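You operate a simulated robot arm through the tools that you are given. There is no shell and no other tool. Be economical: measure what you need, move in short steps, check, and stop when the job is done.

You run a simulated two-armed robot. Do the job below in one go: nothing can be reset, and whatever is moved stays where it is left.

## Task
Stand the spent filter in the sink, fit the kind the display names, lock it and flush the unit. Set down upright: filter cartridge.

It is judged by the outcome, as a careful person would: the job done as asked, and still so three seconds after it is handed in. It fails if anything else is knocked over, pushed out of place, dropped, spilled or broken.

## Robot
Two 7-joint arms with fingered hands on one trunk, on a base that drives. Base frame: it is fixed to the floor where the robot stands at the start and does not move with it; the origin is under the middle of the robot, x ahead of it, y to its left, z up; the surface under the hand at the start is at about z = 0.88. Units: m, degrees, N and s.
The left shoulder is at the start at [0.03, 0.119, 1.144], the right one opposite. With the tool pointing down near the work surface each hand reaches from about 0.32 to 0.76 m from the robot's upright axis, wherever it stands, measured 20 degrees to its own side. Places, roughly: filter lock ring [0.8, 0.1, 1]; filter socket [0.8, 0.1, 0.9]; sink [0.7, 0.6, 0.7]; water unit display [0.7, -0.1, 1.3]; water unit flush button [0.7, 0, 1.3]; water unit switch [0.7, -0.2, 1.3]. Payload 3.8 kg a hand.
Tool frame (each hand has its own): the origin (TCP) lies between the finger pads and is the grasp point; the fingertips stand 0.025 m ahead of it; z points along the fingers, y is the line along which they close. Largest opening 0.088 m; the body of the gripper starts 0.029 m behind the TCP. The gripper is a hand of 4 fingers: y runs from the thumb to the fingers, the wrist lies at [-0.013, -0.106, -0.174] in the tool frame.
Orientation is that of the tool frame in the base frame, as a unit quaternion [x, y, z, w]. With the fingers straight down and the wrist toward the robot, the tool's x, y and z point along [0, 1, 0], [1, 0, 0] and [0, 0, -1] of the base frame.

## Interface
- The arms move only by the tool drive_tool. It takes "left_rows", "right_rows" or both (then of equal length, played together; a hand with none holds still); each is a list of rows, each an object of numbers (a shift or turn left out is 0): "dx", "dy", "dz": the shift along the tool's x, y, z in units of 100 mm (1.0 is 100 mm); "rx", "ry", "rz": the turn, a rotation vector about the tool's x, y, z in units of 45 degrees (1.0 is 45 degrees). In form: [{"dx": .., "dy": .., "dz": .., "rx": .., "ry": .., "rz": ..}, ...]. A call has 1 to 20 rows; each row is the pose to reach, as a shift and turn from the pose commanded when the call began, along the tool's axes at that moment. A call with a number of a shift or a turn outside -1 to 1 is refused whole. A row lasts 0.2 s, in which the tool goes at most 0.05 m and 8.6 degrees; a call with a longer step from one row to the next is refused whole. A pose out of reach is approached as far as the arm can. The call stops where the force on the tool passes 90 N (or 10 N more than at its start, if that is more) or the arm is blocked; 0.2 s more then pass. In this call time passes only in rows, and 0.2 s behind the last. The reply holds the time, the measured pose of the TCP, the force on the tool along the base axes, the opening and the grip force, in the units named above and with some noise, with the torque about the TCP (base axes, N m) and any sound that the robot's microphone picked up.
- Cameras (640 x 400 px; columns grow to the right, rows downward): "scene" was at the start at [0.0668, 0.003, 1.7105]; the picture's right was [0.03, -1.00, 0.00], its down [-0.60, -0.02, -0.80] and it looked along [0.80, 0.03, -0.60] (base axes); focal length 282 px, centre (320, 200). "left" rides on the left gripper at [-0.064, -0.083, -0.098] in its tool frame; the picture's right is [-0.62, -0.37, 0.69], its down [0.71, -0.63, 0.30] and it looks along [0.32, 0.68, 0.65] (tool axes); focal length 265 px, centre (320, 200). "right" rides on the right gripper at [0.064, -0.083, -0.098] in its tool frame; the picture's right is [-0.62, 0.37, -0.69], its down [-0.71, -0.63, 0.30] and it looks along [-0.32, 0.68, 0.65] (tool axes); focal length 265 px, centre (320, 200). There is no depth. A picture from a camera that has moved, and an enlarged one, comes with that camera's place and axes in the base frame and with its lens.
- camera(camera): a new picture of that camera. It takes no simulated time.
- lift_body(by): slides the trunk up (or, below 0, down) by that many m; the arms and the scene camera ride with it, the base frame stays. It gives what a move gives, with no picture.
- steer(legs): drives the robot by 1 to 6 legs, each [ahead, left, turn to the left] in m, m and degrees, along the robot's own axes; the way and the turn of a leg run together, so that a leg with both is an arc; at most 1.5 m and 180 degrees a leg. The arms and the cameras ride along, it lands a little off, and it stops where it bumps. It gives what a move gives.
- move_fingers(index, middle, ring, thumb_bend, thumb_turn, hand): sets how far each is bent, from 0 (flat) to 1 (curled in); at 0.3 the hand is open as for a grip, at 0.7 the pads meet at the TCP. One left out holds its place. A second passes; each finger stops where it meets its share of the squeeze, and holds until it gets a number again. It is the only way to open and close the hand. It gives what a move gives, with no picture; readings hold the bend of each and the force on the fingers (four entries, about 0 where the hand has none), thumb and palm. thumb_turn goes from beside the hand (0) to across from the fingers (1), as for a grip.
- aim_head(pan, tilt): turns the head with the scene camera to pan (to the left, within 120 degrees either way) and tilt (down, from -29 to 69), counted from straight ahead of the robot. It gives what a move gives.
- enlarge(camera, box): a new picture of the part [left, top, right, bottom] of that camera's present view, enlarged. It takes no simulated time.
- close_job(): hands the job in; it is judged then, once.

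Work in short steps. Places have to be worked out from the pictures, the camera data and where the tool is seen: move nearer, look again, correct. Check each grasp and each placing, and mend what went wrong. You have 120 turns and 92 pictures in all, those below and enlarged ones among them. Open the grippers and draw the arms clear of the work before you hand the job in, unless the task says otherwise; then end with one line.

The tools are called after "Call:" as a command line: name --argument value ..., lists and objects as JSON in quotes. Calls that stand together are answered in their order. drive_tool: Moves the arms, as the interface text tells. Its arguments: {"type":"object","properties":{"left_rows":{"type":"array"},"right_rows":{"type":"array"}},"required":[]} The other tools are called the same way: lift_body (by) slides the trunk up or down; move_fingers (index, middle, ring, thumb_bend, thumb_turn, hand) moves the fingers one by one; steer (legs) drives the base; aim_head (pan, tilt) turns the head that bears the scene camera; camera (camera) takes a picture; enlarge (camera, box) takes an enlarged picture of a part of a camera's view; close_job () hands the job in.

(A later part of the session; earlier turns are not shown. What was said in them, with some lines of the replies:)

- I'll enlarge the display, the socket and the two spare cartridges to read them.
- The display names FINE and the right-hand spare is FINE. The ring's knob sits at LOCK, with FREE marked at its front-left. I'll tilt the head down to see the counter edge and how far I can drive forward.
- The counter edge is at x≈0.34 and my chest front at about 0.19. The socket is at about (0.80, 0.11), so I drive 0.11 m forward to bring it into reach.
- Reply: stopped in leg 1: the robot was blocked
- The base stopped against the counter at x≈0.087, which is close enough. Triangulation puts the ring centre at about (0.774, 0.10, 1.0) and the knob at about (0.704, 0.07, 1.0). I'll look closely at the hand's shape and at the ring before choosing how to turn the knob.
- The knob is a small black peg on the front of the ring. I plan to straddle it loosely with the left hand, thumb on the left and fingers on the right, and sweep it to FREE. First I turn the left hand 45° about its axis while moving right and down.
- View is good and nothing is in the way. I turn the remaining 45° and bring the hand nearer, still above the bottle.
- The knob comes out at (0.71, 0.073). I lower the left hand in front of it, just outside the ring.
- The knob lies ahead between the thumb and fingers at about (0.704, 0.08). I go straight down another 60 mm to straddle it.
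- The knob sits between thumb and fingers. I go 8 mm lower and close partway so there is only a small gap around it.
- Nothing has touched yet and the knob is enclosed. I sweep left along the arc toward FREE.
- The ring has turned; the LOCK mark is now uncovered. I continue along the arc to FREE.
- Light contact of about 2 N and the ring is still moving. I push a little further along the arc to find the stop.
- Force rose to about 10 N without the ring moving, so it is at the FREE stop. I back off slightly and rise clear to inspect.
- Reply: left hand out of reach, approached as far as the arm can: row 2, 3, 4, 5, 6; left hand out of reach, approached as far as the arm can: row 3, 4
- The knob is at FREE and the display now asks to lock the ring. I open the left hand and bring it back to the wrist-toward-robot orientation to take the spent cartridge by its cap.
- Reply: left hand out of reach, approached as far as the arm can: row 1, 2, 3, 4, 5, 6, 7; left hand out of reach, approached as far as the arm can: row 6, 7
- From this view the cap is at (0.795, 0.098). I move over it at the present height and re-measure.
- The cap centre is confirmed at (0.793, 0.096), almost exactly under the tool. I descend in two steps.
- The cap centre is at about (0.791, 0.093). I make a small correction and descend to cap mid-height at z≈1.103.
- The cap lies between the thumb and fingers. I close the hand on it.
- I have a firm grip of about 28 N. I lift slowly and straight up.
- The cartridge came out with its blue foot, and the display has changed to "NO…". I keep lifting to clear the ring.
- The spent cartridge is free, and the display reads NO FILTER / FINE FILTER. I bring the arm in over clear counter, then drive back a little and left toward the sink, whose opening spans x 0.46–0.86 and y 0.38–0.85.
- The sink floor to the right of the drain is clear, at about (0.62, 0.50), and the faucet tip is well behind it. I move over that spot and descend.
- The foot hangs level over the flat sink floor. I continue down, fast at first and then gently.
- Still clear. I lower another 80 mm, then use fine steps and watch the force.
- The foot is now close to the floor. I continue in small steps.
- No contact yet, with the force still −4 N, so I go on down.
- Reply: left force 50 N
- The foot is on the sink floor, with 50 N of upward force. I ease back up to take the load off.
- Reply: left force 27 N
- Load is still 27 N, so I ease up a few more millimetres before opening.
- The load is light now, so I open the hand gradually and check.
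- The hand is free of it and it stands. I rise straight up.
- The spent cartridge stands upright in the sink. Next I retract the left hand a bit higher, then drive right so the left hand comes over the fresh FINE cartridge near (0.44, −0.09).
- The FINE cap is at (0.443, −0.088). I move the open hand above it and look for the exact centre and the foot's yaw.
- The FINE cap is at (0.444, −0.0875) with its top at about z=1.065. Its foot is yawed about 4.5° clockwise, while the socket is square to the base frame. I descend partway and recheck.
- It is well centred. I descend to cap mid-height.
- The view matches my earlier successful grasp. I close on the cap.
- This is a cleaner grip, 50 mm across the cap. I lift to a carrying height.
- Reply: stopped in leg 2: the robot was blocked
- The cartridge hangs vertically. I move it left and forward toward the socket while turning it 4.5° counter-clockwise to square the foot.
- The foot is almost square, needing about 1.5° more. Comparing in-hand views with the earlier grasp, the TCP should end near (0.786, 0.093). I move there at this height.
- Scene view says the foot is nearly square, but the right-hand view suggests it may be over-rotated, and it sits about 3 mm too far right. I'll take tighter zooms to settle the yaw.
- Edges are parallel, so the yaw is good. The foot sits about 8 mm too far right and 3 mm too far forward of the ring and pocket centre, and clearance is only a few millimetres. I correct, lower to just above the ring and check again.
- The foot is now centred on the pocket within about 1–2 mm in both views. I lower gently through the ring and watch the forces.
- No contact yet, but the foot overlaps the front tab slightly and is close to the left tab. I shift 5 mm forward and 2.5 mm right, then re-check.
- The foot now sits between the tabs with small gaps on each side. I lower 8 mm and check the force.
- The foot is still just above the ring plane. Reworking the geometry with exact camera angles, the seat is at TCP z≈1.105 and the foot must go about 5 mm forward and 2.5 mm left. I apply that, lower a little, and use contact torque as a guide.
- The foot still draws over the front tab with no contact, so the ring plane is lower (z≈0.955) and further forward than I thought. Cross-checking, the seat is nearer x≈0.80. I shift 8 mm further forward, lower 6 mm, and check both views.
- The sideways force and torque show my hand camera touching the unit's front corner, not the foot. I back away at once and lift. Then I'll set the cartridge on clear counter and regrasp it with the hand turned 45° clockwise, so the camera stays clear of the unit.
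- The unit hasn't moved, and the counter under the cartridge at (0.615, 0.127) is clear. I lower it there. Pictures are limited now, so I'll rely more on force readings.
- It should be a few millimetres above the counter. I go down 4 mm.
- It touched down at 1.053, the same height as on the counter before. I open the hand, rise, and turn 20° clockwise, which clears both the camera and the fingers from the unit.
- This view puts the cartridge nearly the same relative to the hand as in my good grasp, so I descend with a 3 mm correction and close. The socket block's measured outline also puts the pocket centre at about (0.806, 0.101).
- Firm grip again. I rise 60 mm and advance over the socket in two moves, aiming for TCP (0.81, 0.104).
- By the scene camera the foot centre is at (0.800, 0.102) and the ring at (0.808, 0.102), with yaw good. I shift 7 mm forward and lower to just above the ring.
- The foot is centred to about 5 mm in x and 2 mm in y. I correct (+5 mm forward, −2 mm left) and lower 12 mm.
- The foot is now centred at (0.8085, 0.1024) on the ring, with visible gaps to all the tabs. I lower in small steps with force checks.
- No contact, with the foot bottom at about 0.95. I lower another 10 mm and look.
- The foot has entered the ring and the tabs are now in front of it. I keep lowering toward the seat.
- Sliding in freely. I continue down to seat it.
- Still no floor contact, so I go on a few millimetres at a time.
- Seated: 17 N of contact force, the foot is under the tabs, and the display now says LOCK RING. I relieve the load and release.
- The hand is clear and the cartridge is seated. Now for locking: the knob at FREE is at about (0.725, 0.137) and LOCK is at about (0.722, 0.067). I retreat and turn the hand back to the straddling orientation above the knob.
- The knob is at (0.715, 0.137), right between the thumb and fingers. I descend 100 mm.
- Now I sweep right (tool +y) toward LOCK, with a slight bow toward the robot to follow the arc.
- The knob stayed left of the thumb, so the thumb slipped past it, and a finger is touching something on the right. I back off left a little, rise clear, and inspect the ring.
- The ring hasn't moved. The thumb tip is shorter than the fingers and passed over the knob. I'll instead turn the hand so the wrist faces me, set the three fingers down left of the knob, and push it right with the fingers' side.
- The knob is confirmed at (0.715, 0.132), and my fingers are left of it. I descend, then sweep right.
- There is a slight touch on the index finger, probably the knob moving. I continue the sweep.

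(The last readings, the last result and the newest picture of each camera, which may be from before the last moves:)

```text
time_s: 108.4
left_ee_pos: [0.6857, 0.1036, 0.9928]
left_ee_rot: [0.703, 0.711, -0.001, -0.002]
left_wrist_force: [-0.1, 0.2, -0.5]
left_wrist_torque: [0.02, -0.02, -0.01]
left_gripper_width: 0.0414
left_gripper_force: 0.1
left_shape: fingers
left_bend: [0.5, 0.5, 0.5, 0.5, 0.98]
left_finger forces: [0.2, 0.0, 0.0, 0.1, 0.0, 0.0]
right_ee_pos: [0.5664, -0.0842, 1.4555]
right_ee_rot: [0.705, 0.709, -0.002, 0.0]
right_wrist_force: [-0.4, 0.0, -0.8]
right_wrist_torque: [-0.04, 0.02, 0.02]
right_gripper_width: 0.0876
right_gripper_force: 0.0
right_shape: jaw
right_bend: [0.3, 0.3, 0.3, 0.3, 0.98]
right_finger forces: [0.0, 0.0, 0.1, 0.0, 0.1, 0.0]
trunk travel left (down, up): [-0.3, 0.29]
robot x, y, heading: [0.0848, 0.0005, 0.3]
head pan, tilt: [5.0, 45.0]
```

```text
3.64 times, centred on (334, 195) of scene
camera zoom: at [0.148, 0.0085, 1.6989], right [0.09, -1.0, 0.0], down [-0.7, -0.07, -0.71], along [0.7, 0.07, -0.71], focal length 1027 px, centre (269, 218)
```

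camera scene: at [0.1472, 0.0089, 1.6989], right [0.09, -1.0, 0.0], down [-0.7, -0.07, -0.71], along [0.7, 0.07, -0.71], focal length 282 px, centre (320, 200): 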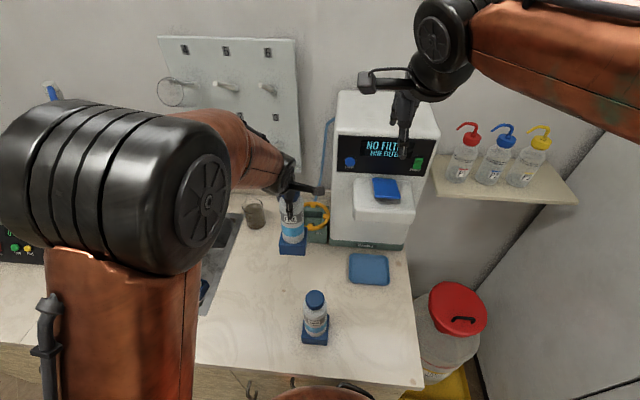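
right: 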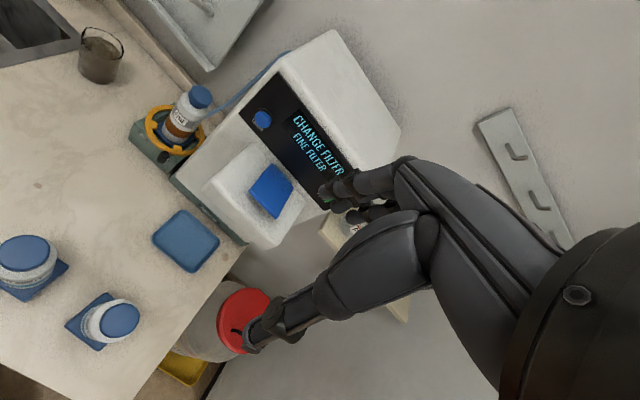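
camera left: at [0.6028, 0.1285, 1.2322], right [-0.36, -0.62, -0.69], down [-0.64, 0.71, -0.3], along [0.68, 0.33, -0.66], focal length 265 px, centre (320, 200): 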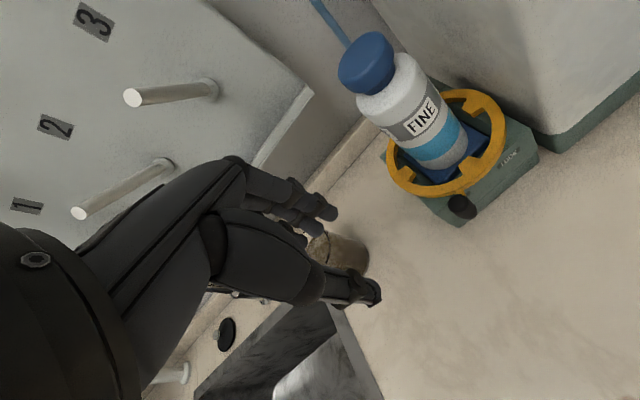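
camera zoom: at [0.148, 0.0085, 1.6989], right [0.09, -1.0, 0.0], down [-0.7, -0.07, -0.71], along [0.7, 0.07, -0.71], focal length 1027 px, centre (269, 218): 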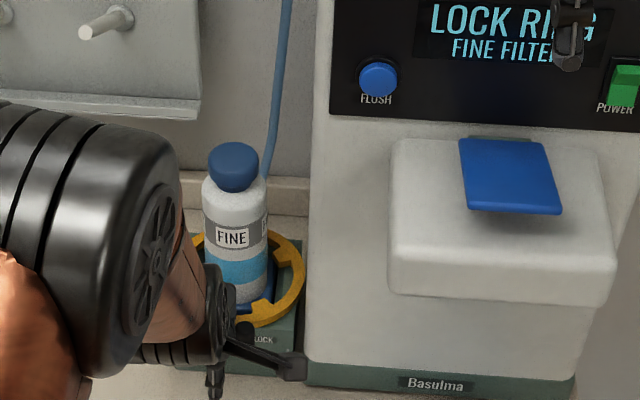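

The ring is turning, with the knob now near the middle of its travel. I continue right.

Call:
drive_tool --left_rows '[{"dx": -0.07}, {"dx": -0.14, "dy": 0.02}, {"dx": -0.2, "dy": 0.03}]'

Call:
drive_tool --left_rows '[{"dx": -0.05, "dy": 0.02}, {"dx": -0.1, "dy": 0.03}]'

```text
time_s: 109.2
left_ee_pos: [0.6888, 0.0856, 0.9929]
left_ee_rot: [0.702, 0.712, -0.001, -0.002]
left_wrist_force: [-0.7, 3.2, 0.3]
left_wrist_torque: [0.03, -0.03, 0.09]
left_gripper_width: 0.0411
left_gripper_force: 1.1
left_shape: fingers
left_bend: [0.5, 0.5, 0.5, 0.5, 0.98]
left_finger forces: [3.2, 0.0, 0.0, 0.1, 0.1, 0.0]
right_ee_pos: [0.5659, -0.0836, 1.4552]
right_ee_rot: [0.705, 0.71, -0.002, -0.001]
right_wrist_force: [0.5, 0.8, 0.2]
right_wrist_torque: [-0.02, -0.02, 0.0]
right_gripper_width: 0.0877
right_gripper_force: 0.1
right_shape: jaw
right_bend: [0.3, 0.3, 0.3, 0.3, 0.98]
right_finger forces: [0.1, 0.1, 0.1, 0.0, 0.1, 0.0]
trunk travel left (down, up): [-0.3, 0.29]
robot x, y, heading: [0.0888, 0.0018, 0.2]
head pan, tilt: [5.0, 45.0]
```

```text
time_s: 109.8
left_ee_pos: [0.6919, 0.0822, 0.992]
left_ee_rot: [0.701, 0.713, -0.001, -0.003]
left_wrist_force: [-6.6, 21.1, 0.9]
left_wrist_torque: [-0.04, -0.06, 0.51]
left_gripper_width: 0.0381
left_gripper_force: 10.9
left_shape: fingers
left_bend: [0.54, 0.5, 0.5, 0.5, 0.98]
left_finger forces: [21.4, 0.0, 0.1, 0.0, 0.0, 0.0]
right_ee_pos: [0.5648, -0.0791, 1.4552]
right_ee_rot: [0.704, 0.71, -0.003, 0.001]
right_wrist_force: [0.3, 0.1, -0.5]
right_wrist_torque: [-0.01, -0.01, -0.01]
right_gripper_width: 0.0877
right_gripper_force: 0.0
right_shape: jaw
right_bend: [0.3, 0.3, 0.3, 0.3, 0.98]
right_finger forces: [0.0, 0.1, 0.0, 0.0, 0.0, 0.1]
trunk travel left (down, up): [-0.3, 0.29]
robot x, y, heading: [0.0876, 0.0015, 0.7]
head pan, tilt: [5.0, 45.0]
```

The force jumped to 21 N, so the ring is at its LOCK stop. I back off left and up, and check the display and knob.

Call:
drive_tool --left_rows '[{"dx": 0.15, "dy": -0.03}, {"dx": 0.3, "dy": -0.05}, {"dx": 0.3, "dy": -0.1, "dz": -0.3}, {"dx": 0.3, "dy": -0.3, "dz": -0.6}, {"dx": 0.4, "dy": -0.5, "dz": -0.9}, {"dx": 0.5, "dy": -0.7, "dz": -1.0}]'

Call:
drive_tool --left_rows '[{"dx": 0.25, "dz": -0.25}, {"dx": 0.5, "dz": -0.5}, {"dx": 0.75, "dz": -0.75}, {"dx": 1.0, "dz": -1.0}]'

Call:
enlarge --camera "scene" --box '[284, 130, 444, 250]'

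```text
time_s: 111.2
left_ee_pos: [0.6211, 0.1256, 1.0939]
left_ee_rot: [0.703, 0.711, -0.001, -0.002]
left_wrist_force: [-0.6, -0.4, -0.3]
left_wrist_torque: [-0.02, 0.0, 0.02]
left_gripper_width: 0.0419
left_gripper_force: 0.1
left_shape: fingers
left_bend: [0.5, 0.5, 0.5, 0.5, 0.98]
left_finger forces: [0.0, 0.0, 0.1, 0.0, 0.1, 0.0]
right_ee_pos: [0.5669, -0.0834, 1.4543]
right_ee_rot: [0.705, 0.709, -0.002, 0.0]
right_wrist_force: [0.4, 0.6, -0.2]
right_wrist_torque: [-0.02, -0.02, -0.02]
right_gripper_width: 0.0877
right_gripper_force: 0.1
right_shape: jaw
right_bend: [0.3, 0.3, 0.3, 0.3, 0.98]
right_finger forces: [0.0, 0.0, 0.0, 0.0, 0.1, 0.1]
trunk travel left (down, up): [-0.3, 0.29]
robot x, y, heading: [0.0891, 0.0008, 0.3]
head pan, tilt: [5.0, 45.0]
```

```text
time_s: 112.2
left_ee_pos: [0.6205, 0.2263, 1.1906]
left_ee_rot: [0.704, 0.711, 0.0, -0.001]
left_wrist_force: [-0.4, 0.0, 0.3]
left_wrist_torque: [-0.02, -0.02, 0.0]
left_gripper_width: 0.0417
left_gripper_force: 0.1
left_shape: fingers
left_bend: [0.5, 0.5, 0.5, 0.5, 0.98]
left_finger forces: [0.1, 0.0, 0.0, 0.0, 0.0, 0.0]
right_ee_pos: [0.5664, -0.0839, 1.4541]
right_ee_rot: [0.706, 0.709, -0.002, 0.0]
right_wrist_force: [0.0, -0.2, -1.4]
right_wrist_torque: [-0.02, 0.04, 0.0]
right_gripper_width: 0.0877
right_gripper_force: 0.0
right_shape: jaw
right_bend: [0.3, 0.3, 0.3, 0.3, 0.98]
right_finger forces: [0.1, 0.1, 0.0, 0.0, 0.1, 0.0]
trunk travel left (down, up): [-0.3, 0.29]
robot x, y, heading: [0.087, 0.0011, 0.2]
head pan, tilt: [5.0, 45.0]
```

```text
3.33 times, centred on (364, 190) of scene
camera zoom: at [0.1471, 0.01, 1.6989], right [0.09, -1.0, 0.0], down [-0.7, -0.07, -0.71], along [0.7, 0.07, -0.71], focal length 942 px, centre (173, 233)
```

zoom: 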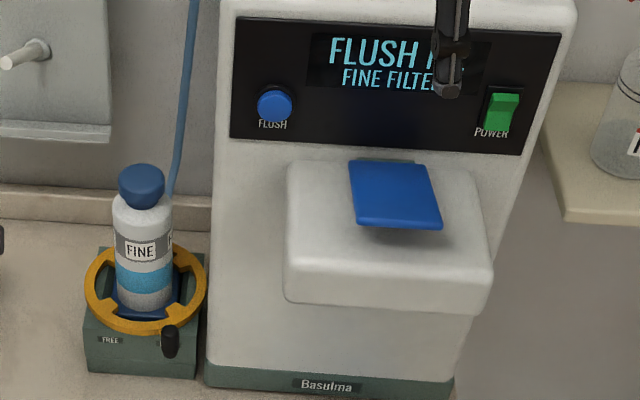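

Locked: the knob is at LOCK and the display asks for FLUSH. Two views place the flush button at about (0.718, −0.013, 1.268). I pinch the right hand closed, pitch it 45° forward, and bring it in front of the button.

Call:
move_fingers --hand "right" --index 0.7 --middle 0.7 --ring 0.7 --thumb_bend 0.7

Call:
drive_tool --right_rows '[{"dx": 0.1, "rx": -0.14}, {"dx": 0.2, "dz": 0.1, "rx": -0.28}, {"dx": 0.3, "dz": 0.3, "rx": -0.42}, {"dx": 0.4, "dz": 0.5, "rx": -0.57}, {"dx": 0.5, "dz": 0.7, "rx": -0.71}, {"dx": 0.6, "dz": 0.9, "rx": -0.85}, {"dx": 0.71, "dz": 1.0, "rx": -1.0}]'

Call:
camera --camera "scene"

```text
time_s: 113.2
left_ee_pos: [0.6204, 0.2242, 1.1909]
left_ee_rot: [0.703, 0.711, 0.0, -0.002]
left_wrist_force: [-0.2, -0.5, 0.3]
left_wrist_torque: [0.04, 0.01, -0.01]
left_gripper_width: 0.0417
left_gripper_force: 0.1
left_shape: fingers
left_bend: [0.5, 0.5, 0.5, 0.5, 0.98]
left_finger forces: [0.1, 0.1, 0.1, 0.0, 0.1, 0.1]
right_ee_pos: [0.566, -0.0831, 1.4556]
right_ee_rot: [0.706, 0.709, -0.002, -0.001]
right_wrist_force: [-1.1, 0.3, -0.8]
right_wrist_torque: [0.0, 0.02, -0.01]
right_gripper_width: 0.0
right_gripper_force: 0.0
right_shape: fingers
right_bend: [0.7, 0.7, 0.7, 0.7, 0.98]
right_finger forces: [0.0, 0.0, 0.1, 0.0, 0.0, 0.1]
trunk travel left (down, up): [-0.3, 0.29]
robot x, y, heading: [0.088, 0.0005, 0.5]
head pan, tilt: [5.0, 45.0]
```

```text
time_s: 114.8
left_ee_pos: [0.6218, 0.2247, 1.1907]
left_ee_rot: [0.703, 0.711, -0.001, -0.002]
left_wrist_force: [-0.2, 0.5, -0.3]
left_wrist_torque: [0.0, 0.0, 0.0]
left_gripper_width: 0.0419
left_gripper_force: 0.0
left_shape: fingers
left_bend: [0.5, 0.5, 0.5, 0.5, 0.98]
left_finger forces: [0.1, 0.0, 0.0, 0.0, 0.0, 0.0]
right_ee_pos: [0.5659, -0.013, 1.3549]
right_ee_rot: [0.652, 0.656, 0.27, 0.269]
right_wrist_force: [0.1, 0.9, 0.3]
right_wrist_torque: [0.01, 0.02, -0.02]
right_gripper_width: 0.0
right_gripper_force: 0.1
right_shape: fingers
right_bend: [0.7, 0.7, 0.7, 0.7, 0.98]
right_finger forces: [0.0, 0.1, 0.0, 0.0, 0.0, 0.0]
trunk travel left (down, up): [-0.3, 0.29]
robot x, y, heading: [0.0892, 0.0002, 0.5]
head pan, tilt: [5.0, 45.0]
```

```text
5 pictures are left
camera scene: at [0.1488, 0.0094, 1.6989], right [0.09, -1.0, 0.0], down [-0.7, -0.07, -0.71], along [0.7, 0.07, -0.71], focal length 282 px, centre (320, 200)
```

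scene: 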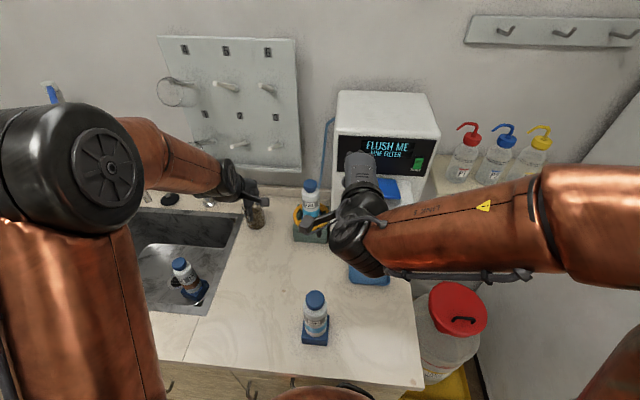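

The display reads FLUSH ME, and the tip is pitched forward as intended. I approach to about 25 mm from the button.

Call:
drive_tool --right_rows '[{"dy": 0.08, "dz": 0.25}, {"dy": 0.16, "dz": 0.5}, {"dy": 0.24, "dz": 0.75}, {"dy": 0.32, "dz": 1.0}]'

Call:
enlarge --camera "scene" --box '[300, 110, 440, 220]'

```text
time_s: 115.8
left_ee_pos: [0.6228, 0.2257, 1.1907]
left_ee_rot: [0.703, 0.711, -0.001, -0.003]
left_wrist_force: [-0.2, -0.8, 0.0]
left_wrist_torque: [-0.01, 0.02, 0.01]
left_gripper_width: 0.0419
left_gripper_force: 0.0
left_shape: fingers
left_bend: [0.5, 0.5, 0.5, 0.5, 0.98]
left_finger forces: [0.0, 0.0, 0.0, 0.0, 0.1, 0.0]
right_ee_pos: [0.6604, -0.0126, 1.3063]
right_ee_rot: [0.652, 0.656, 0.27, 0.269]
right_wrist_force: [0.4, 1.2, 0.7]
right_wrist_torque: [0.0, 0.02, 0.03]
right_gripper_width: 0.0002
right_gripper_force: 0.0
right_shape: fingers
right_bend: [0.7, 0.7, 0.7, 0.7, 0.98]
right_finger forces: [0.1, 0.1, 0.0, 0.1, 0.0, 0.1]
trunk travel left (down, up): [-0.3, 0.29]
robot x, y, heading: [0.0871, 0.0049, 0.4]
head pan, tilt: [5.0, 45.0]
```

```text
3.64 times, centred on (370, 165) of scene
camera zoom: at [0.1495, 0.0088, 1.6988], right [0.09, -1.0, 0.0], down [-0.7, -0.07, -0.71], along [0.7, 0.07, -0.71], focal length 1027 px, centre (138, 327)
```

zoom: 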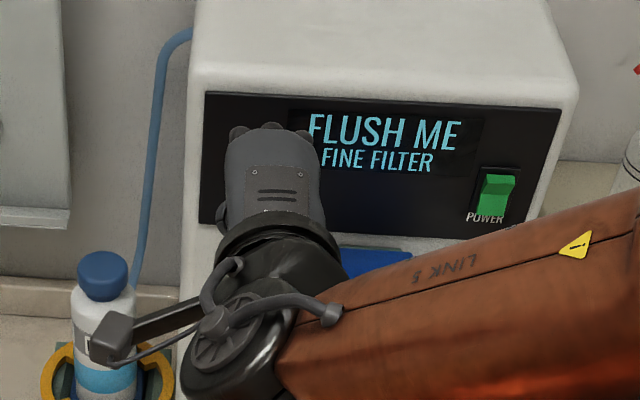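

The hand is lined up with the button. I advance to just short of contact.

Call:
drive_tool --right_rows '[{"dy": 0.03, "dz": 0.12}, {"dy": 0.06, "dz": 0.24}, {"dy": 0.08, "dz": 0.32}, {"dy": 0.1, "dz": 0.38}]'

Call:
drive_tool --right_rows '[{"dy": 0.02, "dz": 0.02}, {"dy": 0.04, "dz": 0.04}, {"dy": 0.06, "dz": 0.06}]'

```text
time_s: 116.8
left_ee_pos: [0.6206, 0.2245, 1.191]
left_ee_rot: [0.704, 0.711, 0.0, -0.002]
left_wrist_force: [-0.7, 0.2, -0.2]
left_wrist_torque: [0.04, -0.01, -0.01]
left_gripper_width: 0.0417
left_gripper_force: 0.0
left_shape: fingers
left_bend: [0.5, 0.5, 0.5, 0.5, 0.98]
left_finger forces: [0.0, 0.0, 0.0, 0.1, 0.0, 0.1]
right_ee_pos: [0.6932, -0.0123, 1.2871]
right_ee_rot: [0.652, 0.655, 0.269, 0.271]
right_wrist_force: [-0.8, 0.0, -0.4]
right_wrist_torque: [0.0, 0.03, -0.01]
right_gripper_width: 0.0
right_gripper_force: 0.7
right_shape: fingers
right_bend: [0.7, 0.7, 0.7, 0.7, 0.98]
right_finger forces: [0.5, 0.3, 0.0, 0.0, 0.0, 0.1]
trunk travel left (down, up): [-0.3, 0.29]
robot x, y, heading: [0.0867, 0.0014, 0.3]
head pan, tilt: [5.0, 45.0]
```

```text
time_s: 117.6
left_ee_pos: [0.6198, 0.2253, 1.1902]
left_ee_rot: [0.704, 0.71, 0.0, -0.001]
left_wrist_force: [0.8, 0.5, 0.3]
left_wrist_torque: [-0.04, -0.01, -0.03]
left_gripper_width: 0.0417
left_gripper_force: 0.0
left_shape: fingers
left_bend: [0.5, 0.5, 0.5, 0.5, 0.98]
left_finger forces: [0.0, 0.0, 0.1, 0.1, 0.1, 0.0]
right_ee_pos: [0.7, -0.0123, 1.2873]
right_ee_rot: [0.651, 0.656, 0.27, 0.27]
right_wrist_force: [-5.6, -0.7, 2.2]
right_wrist_torque: [-0.02, 0.03, 0.01]
right_gripper_width: 0.0
right_gripper_force: 3.0
right_shape: fingers
right_bend: [0.71, 0.71, 0.7, 0.69, 0.98]
right_finger forces: [4.5, 2.6, 0.0, 0.0, 0.0, 0.0]
trunk travel left (down, up): [-0.3, 0.29]
robot x, y, heading: [0.0892, -0.0005, 0.6]
head pan, tilt: [5.0, 45.0]
heard: click
```

A click was heard at about 6 N, so the button is pressed. I back off straight away and check the display.

Call:
drive_tool --right_rows '[{"dy": -0.1, "dz": -0.15}, {"dy": -0.2, "dz": -0.4}, {"dy": -0.3, "dz": -0.7}, {"dy": -0.3, "dz": -1.0}]'

Call:
drive_tool --right_rows '[{"dy": -0.2, "dz": -0.2}, {"dy": -0.4, "dz": -0.4}, {"dx": -0.2, "dy": -0.4, "dz": -0.6}, {"dx": -0.5, "dy": -0.4, "dz": -0.8}]'

Call:
camera --camera "scene"

```text
time_s: 118.6
left_ee_pos: [0.6202, 0.2247, 1.1913]
left_ee_rot: [0.703, 0.711, 0.0, -0.001]
left_wrist_force: [0.4, -0.7, -0.1]
left_wrist_torque: [0.01, 0.0, -0.05]
left_gripper_width: 0.0418
left_gripper_force: 0.1
left_shape: fingers
left_bend: [0.5, 0.5, 0.5, 0.5, 0.98]
left_finger forces: [0.0, 0.0, 0.1, 0.0, 0.0, 0.0]
right_ee_pos: [0.6099, -0.0141, 1.3359]
right_ee_rot: [0.652, 0.656, 0.269, 0.27]
right_wrist_force: [0.2, -0.2, 0.2]
right_wrist_torque: [-0.02, 0.01, -0.01]
right_gripper_width: 0.0003
right_gripper_force: 0.0
right_shape: fingers
right_bend: [0.7, 0.7, 0.7, 0.7, 0.98]
right_finger forces: [0.0, 0.0, 0.0, 0.1, 0.0, 0.0]
trunk travel left (down, up): [-0.3, 0.29]
robot x, y, heading: [0.0879, 0.0019, 0.4]
head pan, tilt: [5.0, 45.0]
```

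```text
time_s: 119.6
left_ee_pos: [0.6201, 0.2243, 1.192]
left_ee_rot: [0.703, 0.711, 0.001, -0.002]
left_wrist_force: [0.0, 0.3, -0.4]
left_wrist_torque: [0.01, -0.02, -0.01]
left_gripper_width: 0.0415
left_gripper_force: 0.1
left_shape: fingers
left_bend: [0.5, 0.5, 0.5, 0.5, 0.98]
left_finger forces: [0.0, 0.0, 0.0, 0.0, 0.0, 0.1]
right_ee_pos: [0.5221, -0.0637, 1.3653]
right_ee_rot: [0.652, 0.655, 0.27, 0.269]
right_wrist_force: [-0.2, 1.1, 0.0]
right_wrist_torque: [0.0, -0.01, 0.03]
right_gripper_width: 0.0
right_gripper_force: 0.1
right_shape: fingers
right_bend: [0.7, 0.7, 0.7, 0.7, 0.98]
right_finger forces: [0.0, 0.0, 0.0, 0.1, 0.0, 0.0]
trunk travel left (down, up): [-0.3, 0.29]
robot x, y, heading: [0.0875, 0.0022, 0.6]
head pan, tilt: [5.0, 45.0]
```

```text
3 pictures are left
camera scene: at [0.1454, 0.0082, 1.699], right [0.09, -1.0, 0.0], down [-0.7, -0.07, -0.71], along [0.7, 0.07, -0.71], focal length 282 px, centre (320, 200)
```

scene: 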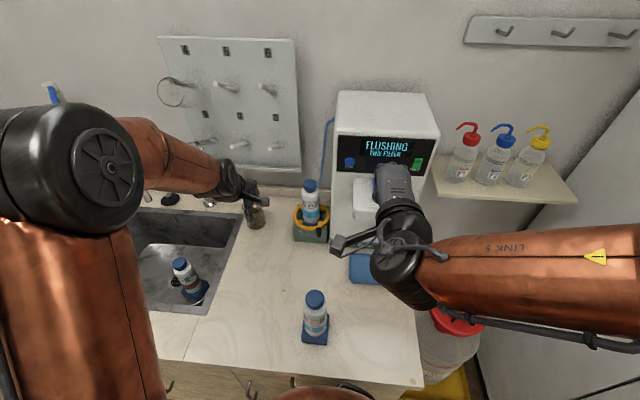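

The display shows FLUSHING. I open both hands and draw both arms back and up, clear of the work, while it flushes.

Call:
move_fingers --hand "right" --index 0.3 --middle 0.3 --ring 0.3 --thumb_bend 0.3

Call:
move_fingers --hand "left" --index 0.3 --middle 0.3 --ring 0.3 --thumb_bend 0.3

Call:
drive_tool --left_rows '[{"dz": -0.2, "dy": -0.1}, {"dz": -0.4, "dy": -0.3}, {"dz": -0.6, "dy": -0.5}, {"dz": -0.8, "dy": -0.7}, {"dz": -1.0, "dy": -0.9}]' --right_rows '[{"dx": -0.2, "dz": -0.1}, {"dx": -0.4, "dz": -0.2}, {"dx": -0.6, "dz": -0.3}, {"dx": -0.8, "dz": -0.4}, {"dx": -1.0, "dz": -0.5}]'

Call:
enlarge --camera "scene" --box '[120, 100, 440, 330]'

```text
time_s: 120.6
left_ee_pos: [0.6208, 0.2246, 1.1913]
left_ee_rot: [0.703, 0.711, -0.001, -0.002]
left_wrist_force: [-0.9, 0.0, 0.4]
left_wrist_torque: [-0.01, -0.04, -0.02]
left_gripper_width: 0.042
left_gripper_force: 0.0
left_shape: fingers
left_bend: [0.5, 0.5, 0.5, 0.5, 0.98]
left_finger forces: [0.0, 0.1, 0.0, 0.0, 0.0, 0.0]
right_ee_pos: [0.5241, -0.0637, 1.3658]
right_ee_rot: [0.652, 0.656, 0.269, 0.269]
right_wrist_force: [-0.5, -0.8, 0.1]
right_wrist_torque: [0.01, -0.01, -0.02]
right_gripper_width: 0.0844
right_gripper_force: 0.0
right_shape: fingers
right_bend: [0.3, 0.3, 0.3, 0.3, 0.98]
right_finger forces: [0.1, 0.0, 0.0, 0.0, 0.0, 0.0]
trunk travel left (down, up): [-0.3, 0.29]
robot x, y, heading: [0.0855, -0.0004, 0.3]
head pan, tilt: [5.0, 45.0]
```

```text
time_s: 121.6
left_ee_pos: [0.6211, 0.225, 1.1913]
left_ee_rot: [0.704, 0.711, -0.001, -0.002]
left_wrist_force: [0.3, 0.4, -0.5]
left_wrist_torque: [-0.01, 0.01, -0.02]
left_gripper_width: 0.0848
left_gripper_force: 0.0
left_shape: fingers
left_bend: [0.3, 0.3, 0.3, 0.3, 0.96]
left_finger forces: [0.0, 0.0, 0.1, 0.1, 0.1, 0.0]
right_ee_pos: [0.5257, -0.0638, 1.3658]
right_ee_rot: [0.651, 0.656, 0.269, 0.27]
right_wrist_force: [0.3, 0.5, -0.5]
right_wrist_torque: [-0.04, 0.0, 0.0]
right_gripper_width: 0.0843
right_gripper_force: 0.1
right_shape: fingers
right_bend: [0.3, 0.3, 0.3, 0.3, 0.98]
right_finger forces: [0.1, 0.1, 0.1, 0.0, 0.1, 0.0]
trunk travel left (down, up): [-0.3, 0.29]
robot x, y, heading: [0.0883, -0.0004, 0.6]
head pan, tilt: [5.0, 45.0]
```

```text
time_s: 122.8
left_ee_pos: [0.5304, 0.2241, 1.2936]
left_ee_rot: [0.703, 0.711, -0.001, -0.002]
left_wrist_force: [0.0, -0.3, -0.4]
left_wrist_torque: [-0.03, -0.02, 0.03]
left_gripper_width: 0.0849
left_gripper_force: 0.1
left_shape: fingers
left_bend: [0.3, 0.3, 0.3, 0.3, 0.96]
left_finger forces: [0.0, 0.0, 0.1, 0.0, 0.0, 0.0]
right_ee_pos: [0.4982, -0.1624, 1.4087]
right_ee_rot: [0.651, 0.656, 0.27, 0.27]
right_wrist_force: [-0.8, -0.3, 1.1]
right_wrist_torque: [0.01, 0.03, -0.02]
right_gripper_width: 0.0845
right_gripper_force: 0.0
right_shape: fingers
right_bend: [0.3, 0.3, 0.3, 0.3, 0.98]
right_finger forces: [0.0, 0.1, 0.0, 0.0, 0.0, 0.0]
right hand out of reach, approached as far as the arm can: row 2, 3, 4, 5
trunk travel left (down, up): [-0.3, 0.29]
robot x, y, heading: [0.0839, 0.0019, 0.2]
head pan, tilt: [5.0, 45.0]
```

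```text
1.74 times, centred on (280, 215) of scene
camera zoom: at [0.146, 0.0099, 1.6989], right [0.09, -1.0, 0.0], down [-0.7, -0.07, -0.71], along [0.7, 0.07, -0.71], focal length 491 px, centre (390, 174)
```

zoom: 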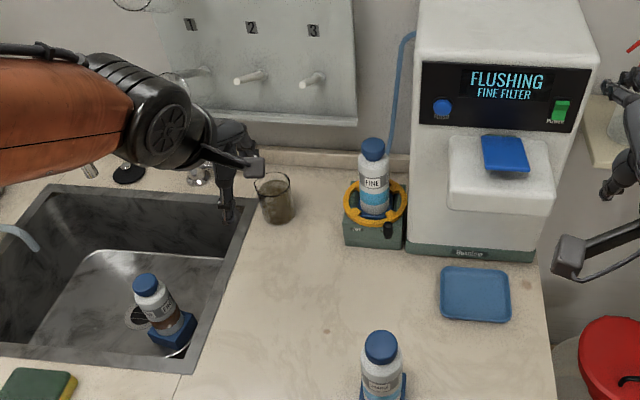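

All is in order: the spent cartridge is upright in the sink, the fresh one is locked, and the unit is flushing. I wait a few seconds to see whether the flush completes.

Call:
move_fingers --hand "right" --index 0.3

Call:
move_fingers --hand "right" --index 0.3

Call:
move_fingers --hand "right" --index 0.3

Call:
move_fingers --hand "right" --index 0.3

Call:
move_fingers --hand "right" --index 0.3

Call:
enlarge --camera "scene" --box '[280, 110, 440, 250]'

```text
time_s: 123.8
left_ee_pos: [0.5304, 0.2233, 1.2931]
left_ee_rot: [0.704, 0.71, 0.0, -0.002]
left_wrist_force: [0.2, 0.7, -0.1]
left_wrist_torque: [0.01, -0.03, 0.0]
left_gripper_width: 0.0845
left_gripper_force: 0.0
left_shape: fingers
left_bend: [0.3, 0.3, 0.3, 0.3, 0.96]
left_finger forces: [0.0, 0.0, 0.0, 0.0, 0.0, 0.0]
right_ee_pos: [0.5003, -0.1617, 1.4079]
right_ee_rot: [0.651, 0.657, 0.269, 0.269]
right_wrist_force: [-0.8, -0.1, -0.5]
right_wrist_torque: [-0.01, -0.01, 0.03]
right_gripper_width: 0.0844
right_gripper_force: 0.0
right_shape: fingers
right_bend: [0.3, 0.3, 0.3, 0.3, 0.98]
right_finger forces: [0.1, 0.0, 0.0, 0.0, 0.0, 0.0]
trunk travel left (down, up): [-0.3, 0.29]
robot x, y, heading: [0.0875, 0.0006, 0.2]
head pan, tilt: [5.0, 45.0]
```

```text
time_s: 124.8
left_ee_pos: [0.5312, 0.2229, 1.2935]
left_ee_rot: [0.703, 0.711, 0.0, -0.002]
left_wrist_force: [-0.3, 0.0, -0.7]
left_wrist_torque: [-0.03, 0.01, 0.02]
left_gripper_width: 0.0848
left_gripper_force: 0.0
left_shape: fingers
left_bend: [0.3, 0.3, 0.3, 0.3, 0.96]
left_finger forces: [0.0, 0.0, 0.1, 0.1, 0.1, 0.0]
right_ee_pos: [0.5008, -0.1637, 1.4091]
right_ee_rot: [0.652, 0.656, 0.269, 0.269]
right_wrist_force: [0.7, -0.9, -0.2]
right_wrist_torque: [-0.02, 0.0, -0.04]
right_gripper_width: 0.0842
right_gripper_force: 0.1
right_shape: fingers
right_bend: [0.3, 0.3, 0.3, 0.3, 0.98]
right_finger forces: [0.1, 0.1, 0.0, 0.0, 0.0, 0.1]
trunk travel left (down, up): [-0.3, 0.29]
robot x, y, heading: [0.0886, -0.0009, 0.2]
head pan, tilt: [5.0, 45.0]
```

```text
time_s: 125.8
left_ee_pos: [0.5322, 0.2233, 1.2939]
left_ee_rot: [0.703, 0.711, 0.0, -0.002]
left_wrist_force: [1.1, 0.2, 0.6]
left_wrist_torque: [-0.03, 0.0, 0.02]
left_gripper_width: 0.0845
left_gripper_force: 0.2
left_shape: fingers
left_bend: [0.3, 0.3, 0.3, 0.3, 0.96]
left_finger forces: [0.0, 0.1, 0.0, 0.0, 0.1, 0.0]
right_ee_pos: [0.4997, -0.1627, 1.409]
right_ee_rot: [0.652, 0.656, 0.269, 0.268]
right_wrist_force: [0.9, -0.5, 0.0]
right_wrist_torque: [-0.01, 0.0, 0.0]
right_gripper_width: 0.084
right_gripper_force: 0.1
right_shape: fingers
right_bend: [0.3, 0.3, 0.3, 0.3, 0.98]
right_finger forces: [0.0, 0.0, 0.1, 0.0, 0.0, 0.0]
trunk travel left (down, up): [-0.3, 0.29]
robot x, y, heading: [0.0859, 0.0, 0.5]
head pan, tilt: [5.0, 45.0]
```

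```text
time_s: 126.8
left_ee_pos: [0.5313, 0.2228, 1.2936]
left_ee_rot: [0.703, 0.711, -0.001, -0.002]
left_wrist_force: [0.0, 0.1, 0.4]
left_wrist_torque: [0.0, -0.04, -0.02]
left_gripper_width: 0.0848
left_gripper_force: 0.0
left_shape: fingers
left_bend: [0.3, 0.3, 0.3, 0.3, 0.96]
left_finger forces: [0.1, 0.0, 0.0, 0.0, 0.1, 0.1]
right_ee_pos: [0.5002, -0.1627, 1.4093]
right_ee_rot: [0.653, 0.655, 0.268, 0.269]
right_wrist_force: [0.7, -0.3, -0.5]
right_wrist_torque: [0.01, 0.04, 0.0]
right_gripper_width: 0.0845
right_gripper_force: 0.0
right_shape: fingers
right_bend: [0.3, 0.3, 0.3, 0.3, 0.98]
right_finger forces: [0.0, 0.1, 0.0, 0.1, 0.0, 0.0]
trunk travel left (down, up): [-0.3, 0.29]
robot x, y, heading: [0.0878, 0.0019, 0.4]
head pan, tilt: [5.0, 45.0]
```

```text
time_s: 127.8
left_ee_pos: [0.53, 0.2229, 1.2926]
left_ee_rot: [0.703, 0.711, -0.001, -0.002]
left_wrist_force: [-0.4, 0.1, 0.7]
left_wrist_torque: [-0.01, -0.03, 0.0]
left_gripper_width: 0.0847
left_gripper_force: 0.1
left_shape: fingers
left_bend: [0.3, 0.3, 0.3, 0.3, 0.96]
left_finger forces: [0.0, 0.1, 0.0, 0.1, 0.0, 0.1]
right_ee_pos: [0.4996, -0.1634, 1.4088]
right_ee_rot: [0.653, 0.655, 0.268, 0.27]
right_wrist_force: [-0.9, -0.5, 0.9]
right_wrist_torque: [0.0, 0.0, -0.02]
right_gripper_width: 0.0842
right_gripper_force: 0.1
right_shape: fingers
right_bend: [0.3, 0.3, 0.3, 0.3, 0.98]
right_finger forces: [0.1, 0.0, 0.0, 0.0, 0.1, 0.0]
trunk travel left (down, up): [-0.3, 0.29]
robot x, y, heading: [0.0883, 0.0027, 0.3]
head pan, tilt: [5.0, 45.0]
```

```text
2.86 times, centred on (360, 180) of scene
camera zoom: at [0.1479, 0.0088, 1.6989], right [0.09, -1.0, 0.0], down [-0.7, -0.07, -0.71], along [0.7, 0.07, -0.71], focal length 807 px, centre (206, 257)
```

zoom: 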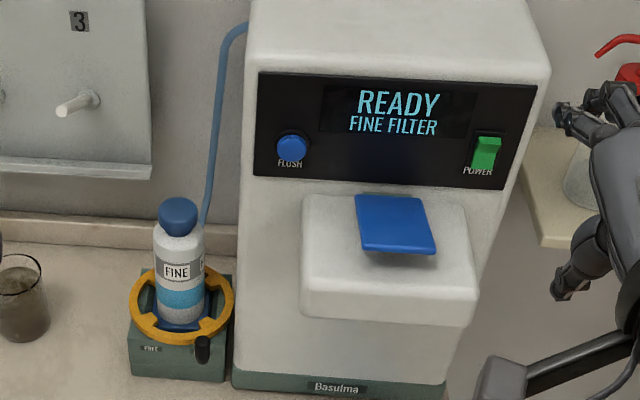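

The flush has finished: the display reads READY / FINE FILTER, the ring is at LOCK, the hands are open and the arms are clear. I hand the job in.

Call:
close_job

```text
The job is handed in.
```

The spent filter is standing upright in the sink, and the new FINE filter is fitted and locked. The unit has been flushed and its display reads READY.
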